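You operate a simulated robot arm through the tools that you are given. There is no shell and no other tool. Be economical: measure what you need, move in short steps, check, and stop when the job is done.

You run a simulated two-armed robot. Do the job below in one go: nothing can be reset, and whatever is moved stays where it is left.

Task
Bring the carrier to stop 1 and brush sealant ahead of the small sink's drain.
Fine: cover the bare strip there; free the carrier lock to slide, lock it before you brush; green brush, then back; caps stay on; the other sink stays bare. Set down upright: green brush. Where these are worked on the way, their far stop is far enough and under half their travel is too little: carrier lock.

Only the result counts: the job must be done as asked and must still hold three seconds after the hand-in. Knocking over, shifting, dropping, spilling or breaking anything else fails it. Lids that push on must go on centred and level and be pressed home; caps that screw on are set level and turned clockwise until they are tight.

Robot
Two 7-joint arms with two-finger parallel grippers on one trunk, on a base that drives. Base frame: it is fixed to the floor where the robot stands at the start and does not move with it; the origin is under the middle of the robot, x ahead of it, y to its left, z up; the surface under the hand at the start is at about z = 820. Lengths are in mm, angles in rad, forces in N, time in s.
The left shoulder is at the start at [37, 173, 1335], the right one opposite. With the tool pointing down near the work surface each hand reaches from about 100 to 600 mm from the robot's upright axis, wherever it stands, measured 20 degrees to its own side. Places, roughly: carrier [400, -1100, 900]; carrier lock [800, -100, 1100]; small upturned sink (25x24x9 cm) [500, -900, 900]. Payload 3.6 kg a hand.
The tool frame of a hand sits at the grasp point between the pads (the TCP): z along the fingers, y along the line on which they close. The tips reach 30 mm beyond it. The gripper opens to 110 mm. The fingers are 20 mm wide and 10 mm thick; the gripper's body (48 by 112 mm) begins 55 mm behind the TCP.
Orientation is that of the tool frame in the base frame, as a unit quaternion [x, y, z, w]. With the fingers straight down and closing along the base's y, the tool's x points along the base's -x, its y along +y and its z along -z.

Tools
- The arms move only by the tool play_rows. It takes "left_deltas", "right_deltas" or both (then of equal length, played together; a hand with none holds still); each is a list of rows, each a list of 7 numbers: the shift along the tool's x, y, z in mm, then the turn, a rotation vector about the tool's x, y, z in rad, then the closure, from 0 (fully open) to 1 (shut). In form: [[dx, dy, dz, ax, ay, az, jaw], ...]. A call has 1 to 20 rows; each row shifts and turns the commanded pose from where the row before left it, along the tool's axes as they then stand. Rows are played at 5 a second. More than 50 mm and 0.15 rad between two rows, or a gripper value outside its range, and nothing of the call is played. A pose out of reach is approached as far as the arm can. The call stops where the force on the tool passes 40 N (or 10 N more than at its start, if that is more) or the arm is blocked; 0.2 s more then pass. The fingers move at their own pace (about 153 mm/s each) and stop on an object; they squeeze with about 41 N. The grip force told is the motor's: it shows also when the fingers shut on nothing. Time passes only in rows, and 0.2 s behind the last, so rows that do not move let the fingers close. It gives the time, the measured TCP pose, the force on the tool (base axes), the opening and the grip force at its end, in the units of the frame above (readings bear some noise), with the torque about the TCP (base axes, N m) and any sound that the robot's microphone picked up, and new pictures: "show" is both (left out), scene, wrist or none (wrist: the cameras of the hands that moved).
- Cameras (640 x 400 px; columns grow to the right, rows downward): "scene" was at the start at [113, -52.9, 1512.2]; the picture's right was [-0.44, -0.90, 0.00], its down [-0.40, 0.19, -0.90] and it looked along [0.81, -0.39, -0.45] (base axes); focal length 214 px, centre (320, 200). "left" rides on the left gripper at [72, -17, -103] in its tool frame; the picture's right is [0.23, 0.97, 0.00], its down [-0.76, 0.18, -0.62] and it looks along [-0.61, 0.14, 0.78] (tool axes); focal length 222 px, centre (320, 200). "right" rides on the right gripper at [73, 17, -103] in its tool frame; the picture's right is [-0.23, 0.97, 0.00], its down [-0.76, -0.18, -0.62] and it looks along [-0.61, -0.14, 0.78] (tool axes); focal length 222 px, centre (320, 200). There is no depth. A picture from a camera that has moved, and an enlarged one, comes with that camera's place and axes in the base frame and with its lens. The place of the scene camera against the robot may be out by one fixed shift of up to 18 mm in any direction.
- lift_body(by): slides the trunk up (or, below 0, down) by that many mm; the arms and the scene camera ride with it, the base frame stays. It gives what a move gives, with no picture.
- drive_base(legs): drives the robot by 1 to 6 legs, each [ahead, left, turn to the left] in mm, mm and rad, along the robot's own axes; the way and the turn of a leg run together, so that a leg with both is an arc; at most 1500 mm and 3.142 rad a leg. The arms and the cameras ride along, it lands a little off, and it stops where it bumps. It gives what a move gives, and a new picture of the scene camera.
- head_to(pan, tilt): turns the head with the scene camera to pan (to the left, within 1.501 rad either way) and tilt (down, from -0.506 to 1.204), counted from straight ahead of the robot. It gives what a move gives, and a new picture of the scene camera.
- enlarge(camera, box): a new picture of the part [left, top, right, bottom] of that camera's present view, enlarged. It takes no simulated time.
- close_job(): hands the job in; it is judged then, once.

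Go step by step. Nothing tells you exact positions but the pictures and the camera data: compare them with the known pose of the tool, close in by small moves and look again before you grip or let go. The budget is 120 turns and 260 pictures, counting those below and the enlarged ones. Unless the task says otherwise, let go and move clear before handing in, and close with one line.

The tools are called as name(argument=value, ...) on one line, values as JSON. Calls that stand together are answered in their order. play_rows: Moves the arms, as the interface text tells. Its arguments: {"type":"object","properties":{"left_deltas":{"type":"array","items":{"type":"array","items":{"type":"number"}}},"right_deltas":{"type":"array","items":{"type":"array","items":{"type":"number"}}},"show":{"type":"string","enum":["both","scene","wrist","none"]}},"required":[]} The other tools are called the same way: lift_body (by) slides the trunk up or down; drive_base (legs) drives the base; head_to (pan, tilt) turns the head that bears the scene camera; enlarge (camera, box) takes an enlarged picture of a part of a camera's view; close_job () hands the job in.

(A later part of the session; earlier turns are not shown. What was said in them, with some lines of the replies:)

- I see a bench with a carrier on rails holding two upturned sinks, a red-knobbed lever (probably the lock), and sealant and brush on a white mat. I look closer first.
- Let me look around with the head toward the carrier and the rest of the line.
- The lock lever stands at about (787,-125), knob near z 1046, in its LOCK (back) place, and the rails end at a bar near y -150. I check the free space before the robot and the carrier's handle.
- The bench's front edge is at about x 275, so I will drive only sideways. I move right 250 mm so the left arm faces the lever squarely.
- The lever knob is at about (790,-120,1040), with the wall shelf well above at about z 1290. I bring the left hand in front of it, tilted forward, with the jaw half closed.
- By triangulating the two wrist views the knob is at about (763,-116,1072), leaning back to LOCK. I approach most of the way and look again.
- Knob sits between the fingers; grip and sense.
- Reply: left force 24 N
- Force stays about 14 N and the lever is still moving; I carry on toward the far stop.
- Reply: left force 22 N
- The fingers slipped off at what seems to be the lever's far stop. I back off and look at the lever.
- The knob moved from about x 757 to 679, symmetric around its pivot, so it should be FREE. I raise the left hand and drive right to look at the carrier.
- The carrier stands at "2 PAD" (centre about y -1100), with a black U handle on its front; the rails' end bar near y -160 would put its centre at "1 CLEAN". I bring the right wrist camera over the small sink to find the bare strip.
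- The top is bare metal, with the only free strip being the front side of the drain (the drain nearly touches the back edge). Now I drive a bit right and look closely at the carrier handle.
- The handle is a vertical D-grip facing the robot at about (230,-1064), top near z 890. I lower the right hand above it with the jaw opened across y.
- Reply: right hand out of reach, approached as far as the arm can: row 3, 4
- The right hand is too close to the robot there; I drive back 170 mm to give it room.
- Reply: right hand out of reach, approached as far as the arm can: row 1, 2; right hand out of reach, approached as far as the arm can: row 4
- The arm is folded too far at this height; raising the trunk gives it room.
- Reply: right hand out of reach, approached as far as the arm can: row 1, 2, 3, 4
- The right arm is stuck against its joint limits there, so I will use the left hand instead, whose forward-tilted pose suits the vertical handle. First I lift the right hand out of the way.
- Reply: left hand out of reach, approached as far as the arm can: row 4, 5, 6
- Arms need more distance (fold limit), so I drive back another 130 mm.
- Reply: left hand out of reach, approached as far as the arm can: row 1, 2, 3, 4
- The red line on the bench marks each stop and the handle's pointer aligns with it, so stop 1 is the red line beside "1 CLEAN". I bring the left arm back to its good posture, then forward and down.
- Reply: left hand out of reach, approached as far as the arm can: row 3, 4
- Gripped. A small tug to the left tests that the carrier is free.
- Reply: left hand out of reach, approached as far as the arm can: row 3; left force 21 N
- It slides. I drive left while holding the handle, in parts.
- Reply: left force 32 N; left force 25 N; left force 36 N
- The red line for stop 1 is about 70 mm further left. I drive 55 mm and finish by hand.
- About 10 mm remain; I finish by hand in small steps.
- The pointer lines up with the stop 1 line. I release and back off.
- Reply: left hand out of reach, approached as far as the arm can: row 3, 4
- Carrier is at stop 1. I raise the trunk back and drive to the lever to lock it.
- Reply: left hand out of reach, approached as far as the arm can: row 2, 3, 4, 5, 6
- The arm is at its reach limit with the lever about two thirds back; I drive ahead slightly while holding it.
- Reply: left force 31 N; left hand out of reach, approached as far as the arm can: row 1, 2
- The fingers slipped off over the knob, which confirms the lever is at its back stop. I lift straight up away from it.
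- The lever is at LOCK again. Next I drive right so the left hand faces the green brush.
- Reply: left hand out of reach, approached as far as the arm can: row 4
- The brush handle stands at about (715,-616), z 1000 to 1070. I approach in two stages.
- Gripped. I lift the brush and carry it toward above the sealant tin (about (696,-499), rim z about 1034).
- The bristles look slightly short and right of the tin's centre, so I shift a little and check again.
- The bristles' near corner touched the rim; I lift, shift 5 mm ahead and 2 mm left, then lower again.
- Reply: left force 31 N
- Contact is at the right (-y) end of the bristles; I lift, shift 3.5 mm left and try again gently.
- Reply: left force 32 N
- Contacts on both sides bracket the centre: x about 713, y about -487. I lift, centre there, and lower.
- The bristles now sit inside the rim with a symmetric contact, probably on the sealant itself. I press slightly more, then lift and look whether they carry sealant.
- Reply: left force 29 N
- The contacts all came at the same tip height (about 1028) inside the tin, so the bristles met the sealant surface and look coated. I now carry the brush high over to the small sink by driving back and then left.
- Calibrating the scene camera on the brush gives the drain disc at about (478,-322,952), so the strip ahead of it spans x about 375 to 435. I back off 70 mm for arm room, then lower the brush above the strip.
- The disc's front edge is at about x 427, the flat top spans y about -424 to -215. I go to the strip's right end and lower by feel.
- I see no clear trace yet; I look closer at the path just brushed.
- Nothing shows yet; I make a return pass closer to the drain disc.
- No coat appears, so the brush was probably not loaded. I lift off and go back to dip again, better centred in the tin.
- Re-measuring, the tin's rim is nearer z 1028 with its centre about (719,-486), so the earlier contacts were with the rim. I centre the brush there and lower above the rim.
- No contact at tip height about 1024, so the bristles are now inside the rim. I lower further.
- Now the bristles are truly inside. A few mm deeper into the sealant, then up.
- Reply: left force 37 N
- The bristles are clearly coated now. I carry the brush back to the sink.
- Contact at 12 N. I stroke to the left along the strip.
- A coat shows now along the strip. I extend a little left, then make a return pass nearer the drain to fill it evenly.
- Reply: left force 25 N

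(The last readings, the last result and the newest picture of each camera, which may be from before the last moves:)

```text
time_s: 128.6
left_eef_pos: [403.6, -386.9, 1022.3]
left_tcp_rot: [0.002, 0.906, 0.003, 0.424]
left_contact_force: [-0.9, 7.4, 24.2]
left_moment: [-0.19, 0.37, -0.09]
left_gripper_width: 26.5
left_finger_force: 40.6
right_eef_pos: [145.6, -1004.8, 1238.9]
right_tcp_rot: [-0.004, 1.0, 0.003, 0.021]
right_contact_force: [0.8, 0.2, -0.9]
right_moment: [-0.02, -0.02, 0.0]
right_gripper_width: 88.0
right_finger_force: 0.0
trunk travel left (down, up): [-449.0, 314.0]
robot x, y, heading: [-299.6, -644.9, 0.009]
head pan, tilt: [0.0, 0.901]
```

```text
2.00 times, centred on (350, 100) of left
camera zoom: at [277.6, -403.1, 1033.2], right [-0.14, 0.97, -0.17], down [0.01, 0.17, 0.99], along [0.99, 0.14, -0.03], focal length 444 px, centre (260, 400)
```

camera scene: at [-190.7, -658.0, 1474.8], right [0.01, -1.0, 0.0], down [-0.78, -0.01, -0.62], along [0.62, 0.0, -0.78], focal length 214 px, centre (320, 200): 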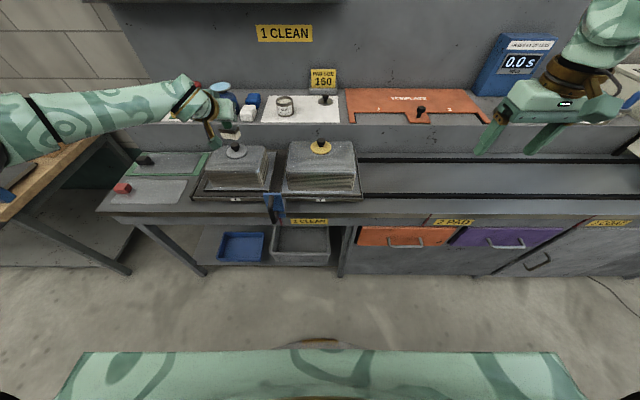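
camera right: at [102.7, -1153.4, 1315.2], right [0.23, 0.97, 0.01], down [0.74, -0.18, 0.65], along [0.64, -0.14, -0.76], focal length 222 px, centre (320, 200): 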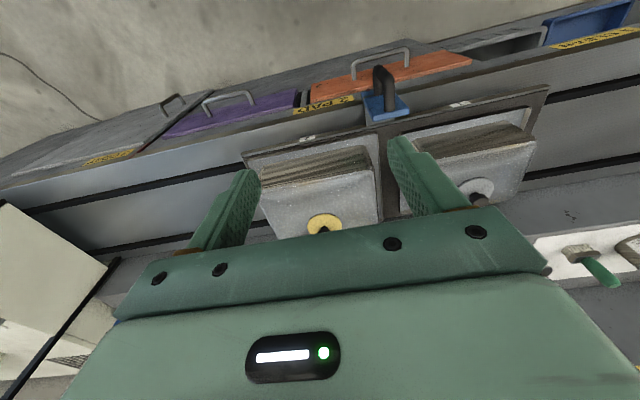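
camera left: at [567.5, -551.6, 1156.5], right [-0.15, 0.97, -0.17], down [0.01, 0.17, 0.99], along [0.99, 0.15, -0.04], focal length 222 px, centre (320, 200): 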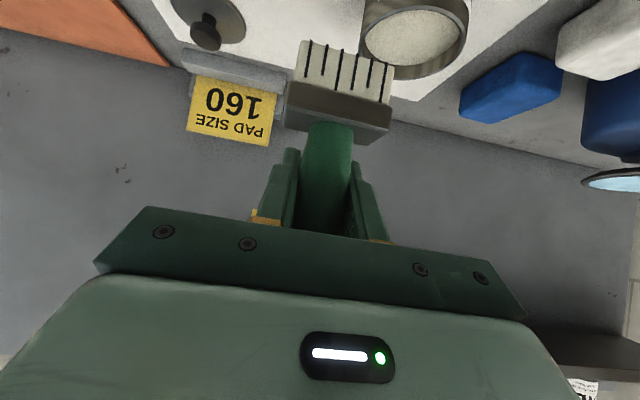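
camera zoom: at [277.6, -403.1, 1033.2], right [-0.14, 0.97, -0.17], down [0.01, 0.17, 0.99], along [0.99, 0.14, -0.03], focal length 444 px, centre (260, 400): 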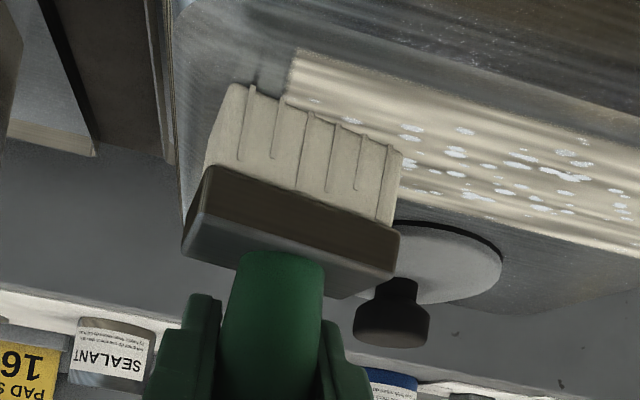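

The coat is now dense, with a few flecks. I make one more pass along the middle.

play_rows(left_deltas=[[4, 0, -5, 0, 0, 0, 0.95], [0, 14, 0, 0, 0, 0, 0.95], [0, 14, 0, 0, 0, 0, 0.95], [0, 14, 0, 0, 0, 0, 0.95], [0, 14, 0, 0, 0, 0, 0.95], [0, 14, 0, 0, 0, 0, 0.95], [0, 14, 0, 0, 0, 0, 0.95], [0, 14, 0, 0, 0, 0, 0.95], [0, 14, 0, 0, 0, 0, 0.95], [0, 14, 0, 0, 0, 0, 0.95], [0, 14, 0, 0, 0, 0, 0.95]], show="none")

enlarge(camera="left", box=[50, 0, 400, 200])

enlarge(camera="scene", box=[195, 120, 285, 190])

```text
time_s: 131.0
left_eef_pos: [396.6, -247.6, 1020.9]
left_tcp_rot: [0.002, 0.906, 0.004, 0.423]
left_contact_force: [-0.5, -3.6, 16.6]
left_moment: [-0.54, 0.17, -0.02]
left_gripper_width: 26.5
left_finger_force: 40.9
right_eef_pos: [146.7, -1005.5, 1237.7]
right_tcp_rot: [-0.004, 1.0, 0.001, 0.021]
right_contact_force: [0.7, -0.6, 0.1]
right_moment: [-0.01, 0.0, 0.02]
right_gripper_width: 88.0
right_finger_force: 0.1
trunk travel left (down, up): [-449.0, 314.0]
robot x, y, heading: [-296.3, -645.7, 0.012]
head pan, tilt: [0.0, 0.901]
```

```text
1.83 times, centred on (225, 100) of left
camera zoom: at [271.1, -264.3, 1033.2], right [-0.15, 0.98, -0.17], down [0.01, 0.17, 0.99], along [0.99, 0.14, -0.03], focal length 406 px, centre (494, 383)
```

zoom: 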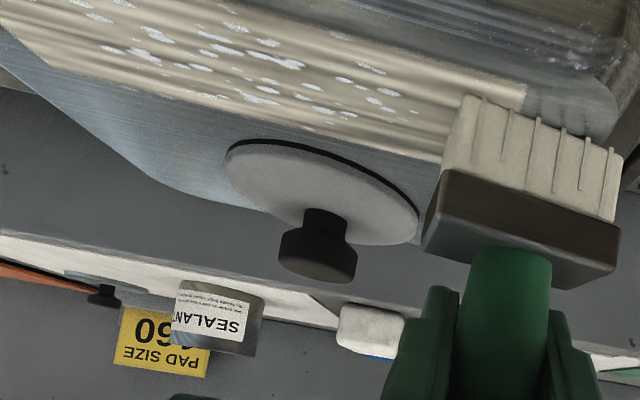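

```text
5.71 times, centred on (240, 155) of scene
camera zoom: at [-193.4, -660.1, 1475.0], right [0.01, -1.0, 0.0], down [-0.78, 0.0, -0.62], along [0.62, 0.01, -0.78], focal length 1226 px, centre (777, 457)
```

zoom: 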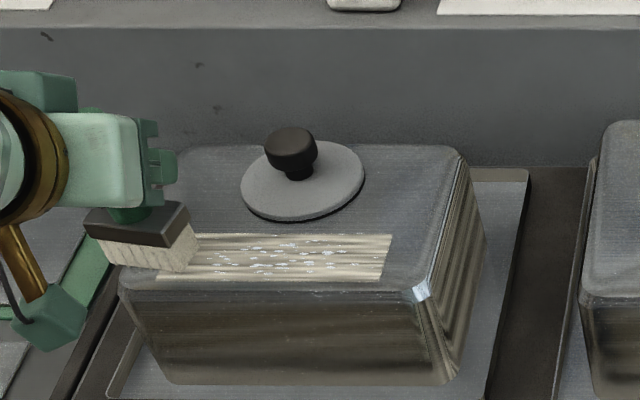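

play_rows(left_deltas=[[5.5, 0, -3.5, 0, 0, 0, 0.95], [0, -14, 0, 0, 0, 0, 0.95], [0, -14, 0, 0, 0, 0, 0.95], [0, -14, 0, 0, 0, 0, 0.95], [0, -14, 0, 0, 0, 0, 0.95], [0, -14, 0, 0, 0, 0, 0.95], [0, -14, 0, 0, 0, 0, 0.95], [0, -14, 0, 0, 0, 0, 0.95], [0, -14, 0, 0, 0, 0, 0.95], [0, -14, 0, 0, 0, 0, 0.95], [0, -14, 0, 0, 0, 0, 0.95]], show="none")

play_rows(left_deltas=[[-20, 5, -17, 0, 0, 0, 0.95], [-30, 10, -25, 0, 0, 0, 0.95], [-30, 10, -25, 0, 0, 0, 0.95], [-15, 0, -20, 0, 0, 0, 0.95]], show="none")

enlarge(camera="scene", box=[200, 120, 290, 190])

```text
time_s: 133.4
left_eef_pos: [389.8, -386.9, 1021.7]
left_tcp_rot: [0.001, 0.905, 0.003, 0.425]
left_contact_force: [0.1, 7.6, 32.3]
left_moment: [-0.2, 0.39, -0.11]
left_gripper_width: 26.7
left_finger_force: 40.6
right_eef_pos: [145.0, -1005.0, 1239.3]
right_tcp_rot: [-0.004, 1.0, 0.003, 0.021]
right_contact_force: [0.3, 0.2, -0.6]
right_moment: [0.01, 0.01, -0.02]
right_gripper_width: 87.9
right_finger_force: 0.1
trunk travel left (down, up): [-449.0, 314.0]
robot x, y, heading: [-296.9, -650.4, 0.007]
head pan, tilt: [0.0, 0.901]
```

```text
time_s: 134.4
left_eef_pos: [383.8, -361.5, 1147.0]
left_tcp_rot: [0.002, 0.907, 0.003, 0.422]
left_contact_force: [-0.6, 0.7, -1.0]
left_moment: [-0.01, -0.05, -0.01]
left_gripper_width: 26.6
left_finger_force: 41.2
right_eef_pos: [148.3, -1004.1, 1238.3]
right_tcp_rot: [-0.004, 1.0, 0.001, 0.02]
right_contact_force: [0.5, 0.1, 0.0]
right_moment: [-0.01, 0.0, 0.0]
right_gripper_width: 87.7
right_finger_force: 0.1
trunk travel left (down, up): [-449.0, 314.0]
robot x, y, heading: [-295.3, -647.0, 0.009]
head pan, tilt: [0.0, 0.901]
```

```text
5.71 times, centred on (245, 155) of scene
camera zoom: at [-192.0, -658.4, 1474.8], right [0.01, -1.0, 0.0], down [-0.78, -0.01, -0.62], along [0.62, 0.0, -0.78], focal length 1226 px, centre (749, 457)
```

zoom: 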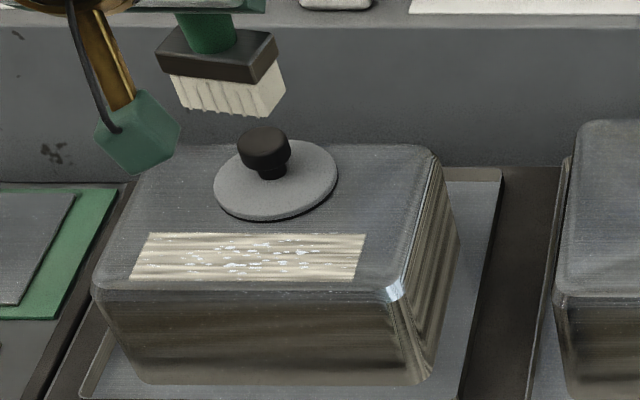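

enlarge(camera="scene", box=[212, 150, 262, 180])

```text
12.80 times, centred on (237, 165) of scene
camera zoom: at [-192.0, -658.4, 1474.8], right [0.01, -1.0, 0.0], down [-0.78, -0.01, -0.62], along [0.62, 0.0, -0.78], focal length 2745 px, centre (1382, 648)
```

zoom: 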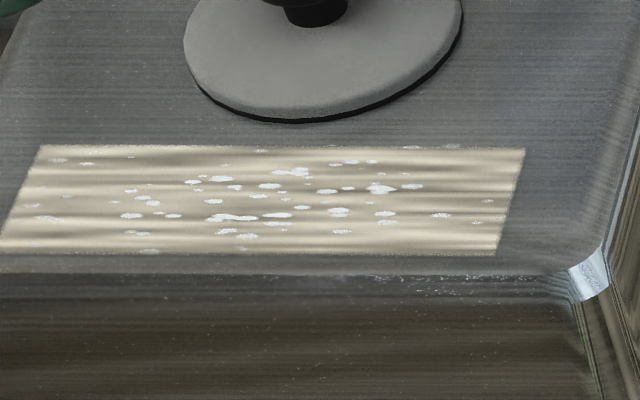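

The strip is coated; its edge nearest the drain may have been only just reached, so I add one pass at TCP x 407.

play_rows(left_deltas=[[25.7, -8, 31.5, 0, 0, 0, 0.95], [25.7, -8, 31.5, 0, 0, 0, 0.95], [25.7, -8, 31.5, 0, 0, 0, 0.95], [2.3, 0, 1.9, 0, 0, 0, 0.95], [2.3, 0, 1.9, 0, 0, 0, 0.95], [0, 0, 0, 0, 0, 0, 0.95]], show="none")

enlarge(camera="scene", box=[200, 130, 280, 185])

```text
time_s: 135.8
left_eef_pos: [410.0, -384.6, 1022.3]
left_tcp_rot: [0.0, 0.906, 0.004, 0.424]
left_contact_force: [1.2, 0.4, 7.0]
left_moment: [-0.16, 0.01, -0.01]
left_gripper_width: 26.6
left_finger_force: 40.8
right_eef_pos: [148.7, -1005.7, 1238.2]
right_tcp_rot: [-0.004, 1.0, 0.001, 0.019]
right_contact_force: [0.4, -0.2, -0.1]
right_moment: [-0.02, 0.01, 0.0]
right_gripper_width: 87.7
right_finger_force: 0.1
trunk travel left (down, up): [-449.0, 314.0]
robot x, y, heading: [-298.5, -648.0, 0.006]
head pan, tilt: [0.0, 0.901]
```

```text
7.27 times, centred on (240, 158) of scene
camera zoom: at [-192.1, -658.4, 1475.0], right [0.01, -1.0, 0.0], down [-0.78, -0.01, -0.62], along [0.62, 0.0, -0.78], focal length 1560 px, centre (902, 509)
```

zoom: 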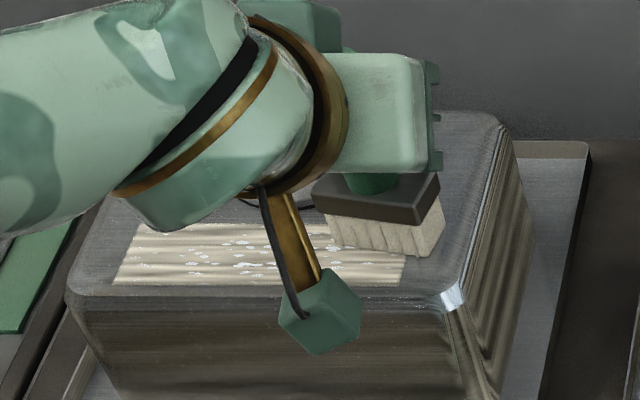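

play_rows(left_deltas=[[1.8, 0, -0.9, 0, 0, 0, 0.95], [0, 13, 0, 0, 0, 0, 0.95], [0, 13, 0, 0, 0, 0, 0.95], [0, 13, 0, 0, 0, 0, 0.95], [0, 13, 0, 0, 0, 0, 0.95], [0, 13, 0, 0, 0, 0, 0.95], [0, 13, 0, 0, 0, 0, 0.95], [0, 13, 0, 0, 0, 0, 0.95], [0, 13, 0, 0, 0, 0, 0.95], [0, 13, 0, 0, 0, 0, 0.95], [0, 13, 0, 0, 0, 0, 0.95]], show="none")

enlarge(camera="scene", box=[200, 130, 280, 185])

enlarge(camera="left", box=[50, 0, 400, 200])

```text
time_s: 138.2
left_eef_pos: [407.3, -256.6, 1021.4]
left_tcp_rot: [0.002, 0.906, 0.003, 0.422]
left_contact_force: [-0.7, -3.5, 10.0]
left_moment: [-0.31, -0.04, -0.02]
left_gripper_width: 26.5
left_finger_force: 41.1
right_eef_pos: [147.6, -1006.0, 1238.8]
right_tcp_rot: [-0.004, 1.0, 0.002, 0.021]
right_contact_force: [0.0, 0.1, 0.1]
right_moment: [0.01, -0.02, 0.02]
right_gripper_width: 88.0
right_finger_force: 0.1
trunk travel left (down, up): [-449.0, 314.0]
robot x, y, heading: [-300.2, -649.2, 0.006]
head pan, tilt: [0.0, 0.901]
```

```text
7.27 times, centred on (240, 158) of scene
camera zoom: at [-192.7, -659.4, 1474.9], right [0.01, -1.0, 0.0], down [-0.78, -0.01, -0.62], along [0.62, 0.01, -0.78], focal length 1560 px, centre (902, 509)
```

zoom: 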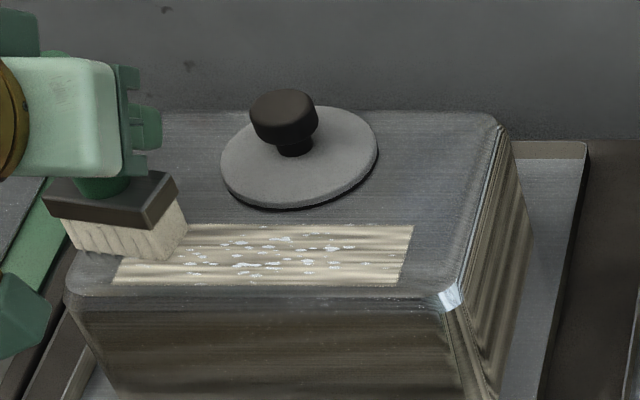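

```text
1.83 times, centred on (225, 100) of left
camera zoom: at [280.5, -272.6, 1033.1], right [-0.15, 0.98, -0.17], down [0.01, 0.17, 0.99], along [0.99, 0.14, -0.04], focal length 406 px, centre (494, 383)
```

zoom: 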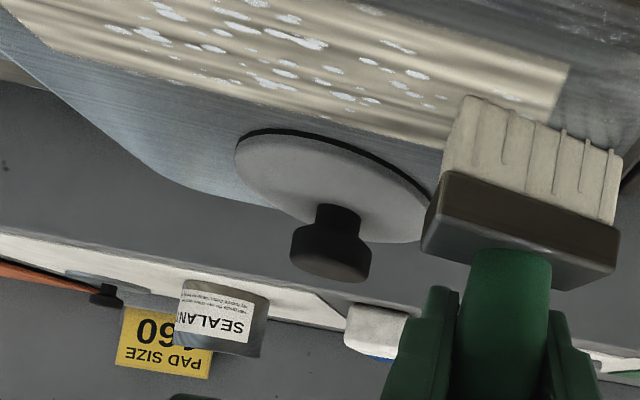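

The strip is coated from edge to edge and the cap was untouched. I lift and take the brush back to its place.

play_rows(left_deltas=[[-15, 0, -12.8, 0, 0, 0, 0.95], [-20, -10, -33, 0, 0, 0, 0.95], [-20, -10, -33, 0, 0, 0, 0.95], [-20, -10, -33, 0, 0, 0, 0.95]], show="none")

drive_base(legs=[[0, -130, 0], [338, 0, 0]])

```text
time_s: 139.2
left_eef_pos: [369.2, -287.7, 1150.9]
left_tcp_rot: [0.002, 0.906, 0.002, 0.423]
left_contact_force: [0.1, 0.0, -0.1]
left_moment: [0.01, -0.02, 0.0]
left_gripper_width: 26.7
left_finger_force: 40.8
right_eef_pos: [147.6, -1005.9, 1238.6]
right_tcp_rot: [-0.004, 1.0, 0.002, 0.02]
right_contact_force: [-0.3, 0.3, -0.5]
right_moment: [-0.01, -0.03, -0.01]
right_gripper_width: 88.0
right_finger_force: 0.1
trunk travel left (down, up): [-449.0, 314.0]
robot x, y, heading: [-295.5, -644.5, 0.006]
head pan, tilt: [0.0, 0.901]
```

```text
time_s: 142.4
left_eef_pos: [704.2, -412.5, 1148.6]
left_tcp_rot: [0.001, 0.907, 0.003, 0.422]
left_contact_force: [-0.6, -0.1, -1.2]
left_moment: [0.02, 0.02, 0.0]
left_gripper_width: 26.7
left_finger_force: 41.3
right_eef_pos: [486.4, -1130.0, 1237.6]
right_tcp_rot: [-0.006, 1.0, 0.002, 0.019]
right_contact_force: [0.0, 0.6, -0.3]
right_moment: [0.02, 0.0, -0.03]
right_gripper_width: 88.1
right_finger_force: 0.1
trunk travel left (down, up): [-449.0, 314.0]
robot x, y, heading: [41.5, -775.7, 0.01]
head pan, tilt: [0.0, 0.901]
stopped in leg 2: the robot was blocked; the commanded pose is now the measured one
camera scene: at [144.5, -785.1, 1474.8], right [0.01, -1.0, 0.0], down [-0.78, -0.01, -0.62], along [0.62, 0.01, -0.78], focal length 214 px, centre (320, 200)
```

scene: 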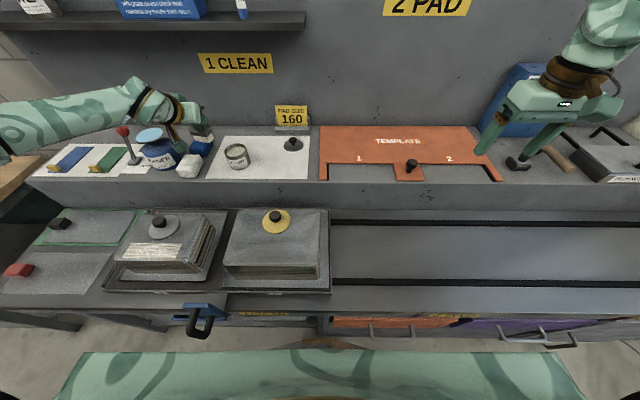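

play_rows(left_deltas=[[0, -41, 0, 0, 0, 0, 0.95], [0, -41, 0, 0, 0, 0, 0.95], [0, -41, 0, 0, 0, 0, 0.95], [0, -42, 0, 0, 0, 0, 0.95], [0, -42, 0, 0, 0, 0, 0.95], [30, 0, 25.5, 0, 0, 0, 0.95], [30, 0, 27, 0, 0, 0, 0.95], [13, 0, 12, 0, 0, 0, 0.95]], show="none")

enlarge(camera="left", box=[200, 0, 500, 200])

enlarge(camera="scene", box=[205, 100, 325, 190])

```text
time_s: 144.2
left_eef_pos: [709.0, -616.0, 1050.7]
left_tcp_rot: [0.001, 0.906, 0.002, 0.422]
left_contact_force: [-0.6, 0.6, -0.9]
left_moment: [0.02, 0.01, 0.01]
left_gripper_width: 26.6
left_finger_force: 41.4
right_eef_pos: [485.7, -1128.9, 1238.4]
right_tcp_rot: [-0.005, 1.0, 0.001, 0.019]
right_contact_force: [-0.1, 0.7, -0.7]
right_moment: [0.0, -0.02, -0.02]
right_gripper_width: 88.0
right_finger_force: 0.1
trunk travel left (down, up): [-449.0, 314.0]
robot x, y, heading: [41.4, -774.2, 0.005]
head pan, tilt: [0.0, 0.901]
```

```text
2.00 times, centred on (350, 100) of left
camera zoom: at [583.2, -631.9, 1062.7], right [-0.15, 0.97, -0.17], down [0.01, 0.17, 0.99], along [0.99, 0.14, -0.04], focal length 444 px, centre (260, 400)
```

zoom: 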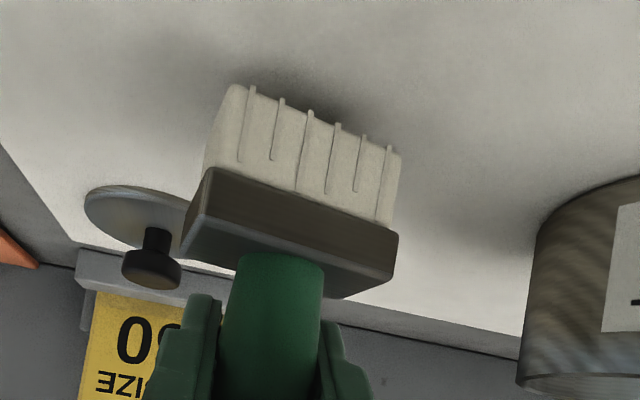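

```text
4.44 times, centred on (265, 145) of scene
camera zoom: at [144.9, -783.6, 1474.8], right [0.01, -1.0, 0.0], down [-0.78, -0.01, -0.62], along [0.62, 0.01, -0.78], focal length 953 px, centre (564, 444)
```

zoom: 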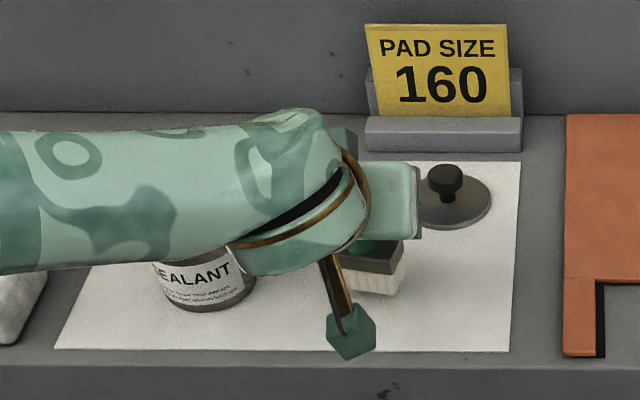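

play_rows(left_deltas=[[4.6, -3, 3.9, 0, 0, 0, 0.95], [4.6, 0, 3.9, 0, 0, 0, 0.95], [2.3, 0, 1.9, 0, 0, 0, 0.95], [0, 0, 0, 0, 0, 0, 0.95]], show="none")

```text
time_s: 145.2
left_eef_pos: [708.0, -618.9, 1038.8]
left_tcp_rot: [0.0, 0.905, 0.003, 0.425]
left_contact_force: [1.5, 0.7, 15.7]
left_moment: [-0.31, -0.02, 0.05]
left_gripper_width: 26.6
left_finger_force: 41.2
right_eef_pos: [484.9, -1130.1, 1237.8]
right_tcp_rot: [-0.006, 1.0, 0.001, 0.02]
right_contact_force: [0.1, 0.7, 0.2]
right_moment: [-0.05, 0.02, -0.02]
right_gripper_width: 88.0
right_finger_force: 0.1
trunk travel left (down, up): [-449.0, 314.0]
robot x, y, heading: [36.9, -767.8, 0.014]
head pan, tilt: [0.0, 0.901]
```

enlarge(camera="left", box=[240, 0, 440, 140])

enlarge(camera="scene", box=[255, 130, 315, 175])

```text
2.86 times, centred on (340, 70) of left
camera zoom: at [581.9, -636.7, 1049.9], right [-0.15, 0.97, -0.17], down [0.01, 0.17, 0.99], along [0.99, 0.14, -0.03], focal length 635 px, centre (263, 571)
```

zoom: 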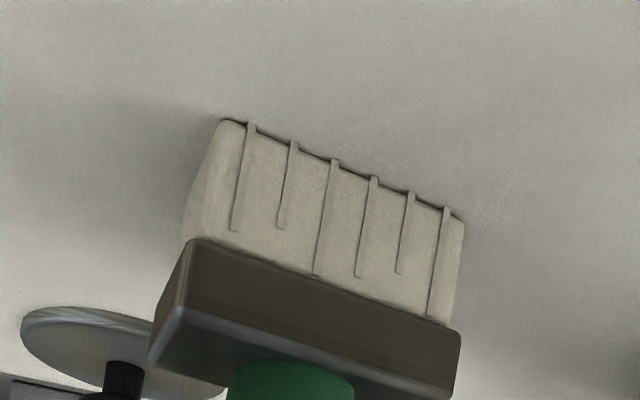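

```text
8.89 times, centred on (285, 152) of scene
camera zoom: at [143.0, -783.9, 1475.1], right [0.01, -1.0, 0.0], down [-0.78, -0.01, -0.62], along [0.62, 0.01, -0.78], focal length 1906 px, centre (631, 622)
```

zoom: 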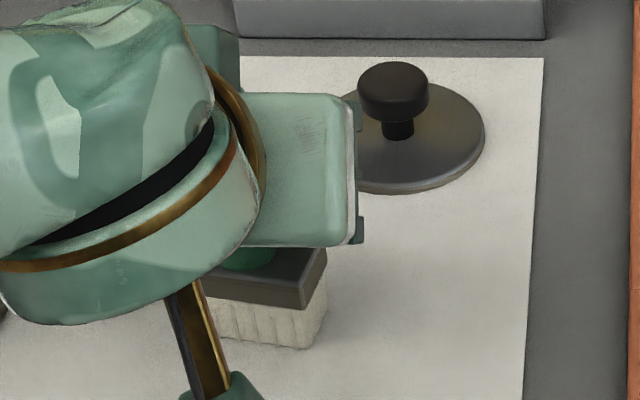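

The brush is rolled slightly in the grip (its right end touches first). I press gently to let it level itself.

play_rows(left_deltas=[[2, 0, 1.7, 0, 0, 0, 0.95], [0, 0, 0, 0, 0, 0, 0.95], [1, 0, 0.9, 0, 0, 0, 0.95], [0, 0, 0, 0, 0, 0, 0.95]], show="none")

enlarge(camera="left", box=[240, 0, 440, 140])

```text
time_s: 146.2
left_eef_pos: [707.0, -619.1, 1036.6]
left_tcp_rot: [0.001, 0.904, 0.003, 0.427]
left_contact_force: [6.4, 5.0, 36.0]
left_moment: [-0.08, 0.03, 0.01]
left_gripper_width: 26.8
left_finger_force: 41.0
right_eef_pos: [483.6, -1128.3, 1238.3]
right_tcp_rot: [-0.006, 1.0, 0.001, 0.021]
right_contact_force: [0.0, -0.3, 0.2]
right_moment: [0.0, 0.0, 0.0]
right_gripper_width: 88.0
right_finger_force: 0.1
trunk travel left (down, up): [-449.0, 314.0]
robot x, y, heading: [39.7, -772.8, 0.008]
head pan, tilt: [0.0, 0.901]
```

```text
2.86 times, centred on (340, 70) of left
camera zoom: at [581.2, -636.9, 1047.9], right [-0.15, 0.97, -0.17], down [0.0, 0.17, 0.99], along [0.99, 0.14, -0.03], focal length 635 px, centre (263, 571)
```

zoom: 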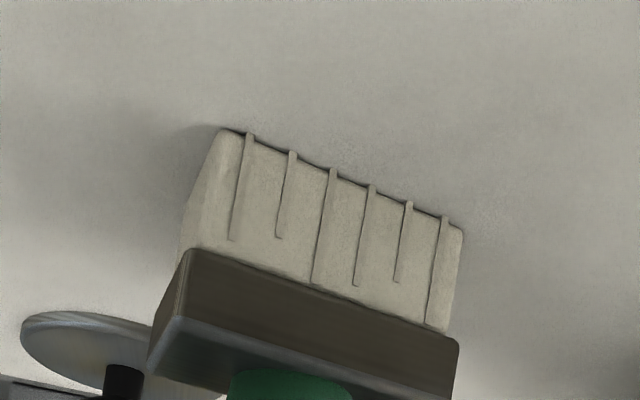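

It now sits flat (moment near zero, shadow line even). I relax the press and release.

play_rows(left_deltas=[[-2.3, 0, -2, 0, 0, 0, 0.95], [0, 0, 0, 0, 0, 0, 0.95], [0, 0, 0, 0, 0, 0, 0.8], [0, 0, 0, 0, 0, 0, 0.6], [0, 0, 0, 0, 0, 0, 0.4], [0, 0, 0, 0, 0, 0, 0.4]], show="none")

enlarge(camera="left", box=[200, 0, 480, 230])

```text
time_s: 147.6
left_eef_pos: [706.6, -619.6, 1032.6]
left_tcp_rot: [0.001, 0.907, 0.003, 0.421]
left_contact_force: [-0.8, 0.0, 0.4]
left_moment: [-0.01, -0.04, 0.01]
left_gripper_width: 65.8
left_finger_force: 0.0
right_eef_pos: [486.0, -1128.9, 1237.6]
right_tcp_rot: [-0.006, 1.0, 0.001, 0.019]
right_contact_force: [-0.4, 1.0, 0.7]
right_moment: [-0.01, -0.04, -0.01]
right_gripper_width: 87.9
right_finger_force: 0.1
trunk travel left (down, up): [-449.0, 314.0]
robot x, y, heading: [40.3, -770.2, 0.013]
head pan, tilt: [0.0, 0.901]
```

```text
1.74 times, centred on (340, 115) of left
camera zoom: at [581.3, -637.1, 1045.7], right [-0.15, 0.97, -0.17], down [0.01, 0.17, 0.99], along [0.99, 0.14, -0.04], focal length 386 px, centre (285, 348)
```

zoom: 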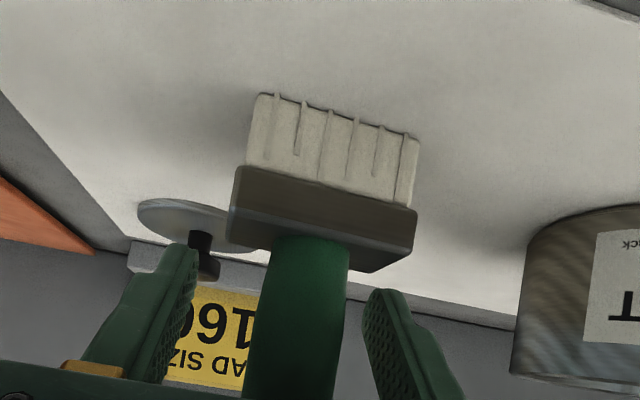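

The brush stands upright on its bristles, free of the fingers. I back the hand out along its own axis and check everything.

play_rows(left_deltas=[[0, 0, -30, 0, 0, 0, 0.4], [0, 0, -40, 0, 0, 0, 0.4], [-15, 0, -40, 0, 0, 0, 0.4], [-30, 0, -35, 0, 0, 0, 0.4], [-30, 0, -35, 0, 0, 0, 0.4], [-30, 30, -20, 0, 0, 0, 0.4], [-10, 40, 0, 0, 0, 0, 0.4], [0, 40, 0, 0, 0, 0, 0.4], [0, 40, 0, 0, 0, 0, 0.4]], show="scene")

enlarge(camera="scene", box=[30, 110, 320, 220])

enlarge(camera="scene", box=[90, 200, 340, 340])

```text
time_s: 149.6
left_eef_pos: [625.2, -468.9, 1252.4]
left_tcp_rot: [0.0, 0.906, 0.003, 0.423]
left_contact_force: [-0.2, 0.0, -0.7]
left_moment: [0.0, -0.01, 0.0]
left_gripper_width: 66.1
left_finger_force: 0.1
right_eef_pos: [485.9, -1127.3, 1236.7]
right_tcp_rot: [-0.006, 1.0, 0.0, 0.02]
right_contact_force: [0.2, 0.1, 1.0]
right_moment: [-0.01, -0.02, -0.02]
right_gripper_width: 88.0
right_finger_force: 0.0
trunk travel left (down, up): [-449.0, 314.0]
robot x, y, heading: [39.2, -771.9, 0.007]
head pan, tilt: [0.0, 0.901]
camera scene: at [144.2, -782.1, 1474.8], right [0.01, -1.0, 0.0], down [-0.78, -0.01, -0.62], along [0.62, 0.01, -0.78], focal length 214 px, centre (320, 200)
```

scene: 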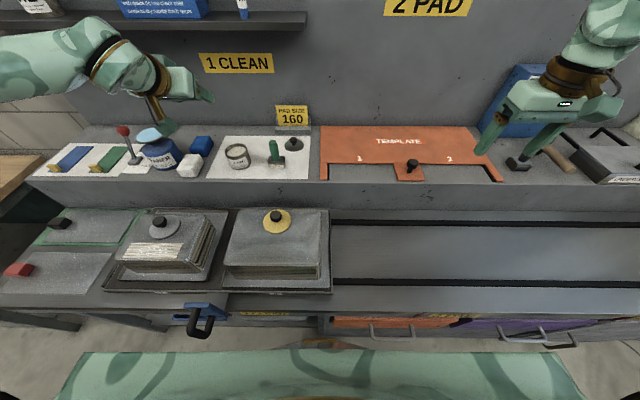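

```text
2.21 times, centred on (175, 165) of scene
camera zoom: at [144.2, -782.1, 1474.8], right [0.01, -1.0, 0.0], down [-0.78, -0.01, -0.62], along [0.62, 0.01, -0.78], focal length 473 px, centre (640, 277)
```

zoom: 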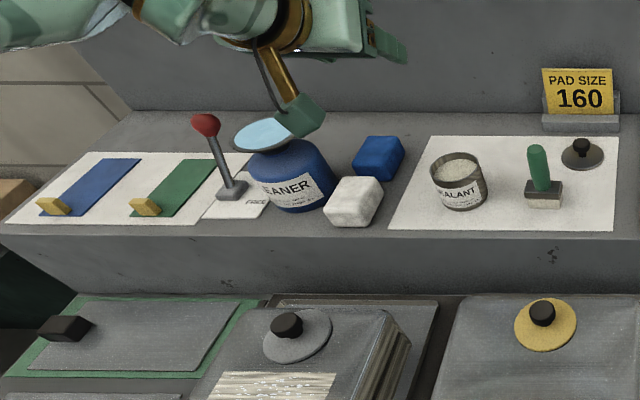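

```text
2.56 times, centred on (215, 270) of scene
camera zoom: at [144.2, -782.1, 1474.8], right [0.01, -1.0, 0.0], down [-0.78, -0.01, -0.62], along [0.62, 0.01, -0.78], focal length 549 px, centre (589, 21)
```

zoom: 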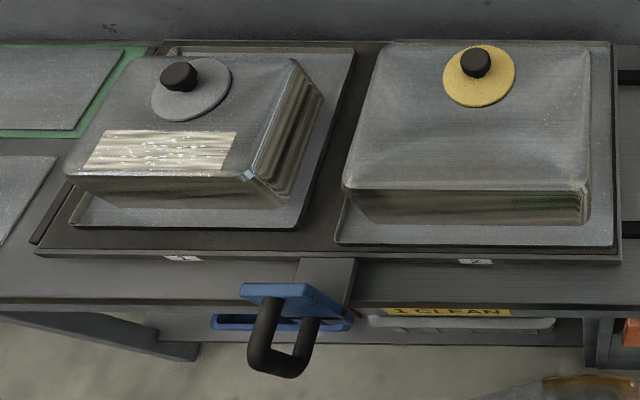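

The strip ahead of the small sink's drain is coated, and both caps are in place. The carrier is locked at stop 1, and the green brush stands upright back at its spot, so I hand in.

close_job()

```text
The job is handed in.
```

I've handed the job in: the carrier is locked at stop 1 and the strip ahead of the small sink's drain is covered with sealant. The green brush stands upright back at its place, both caps are still on, and the other sink is bare.
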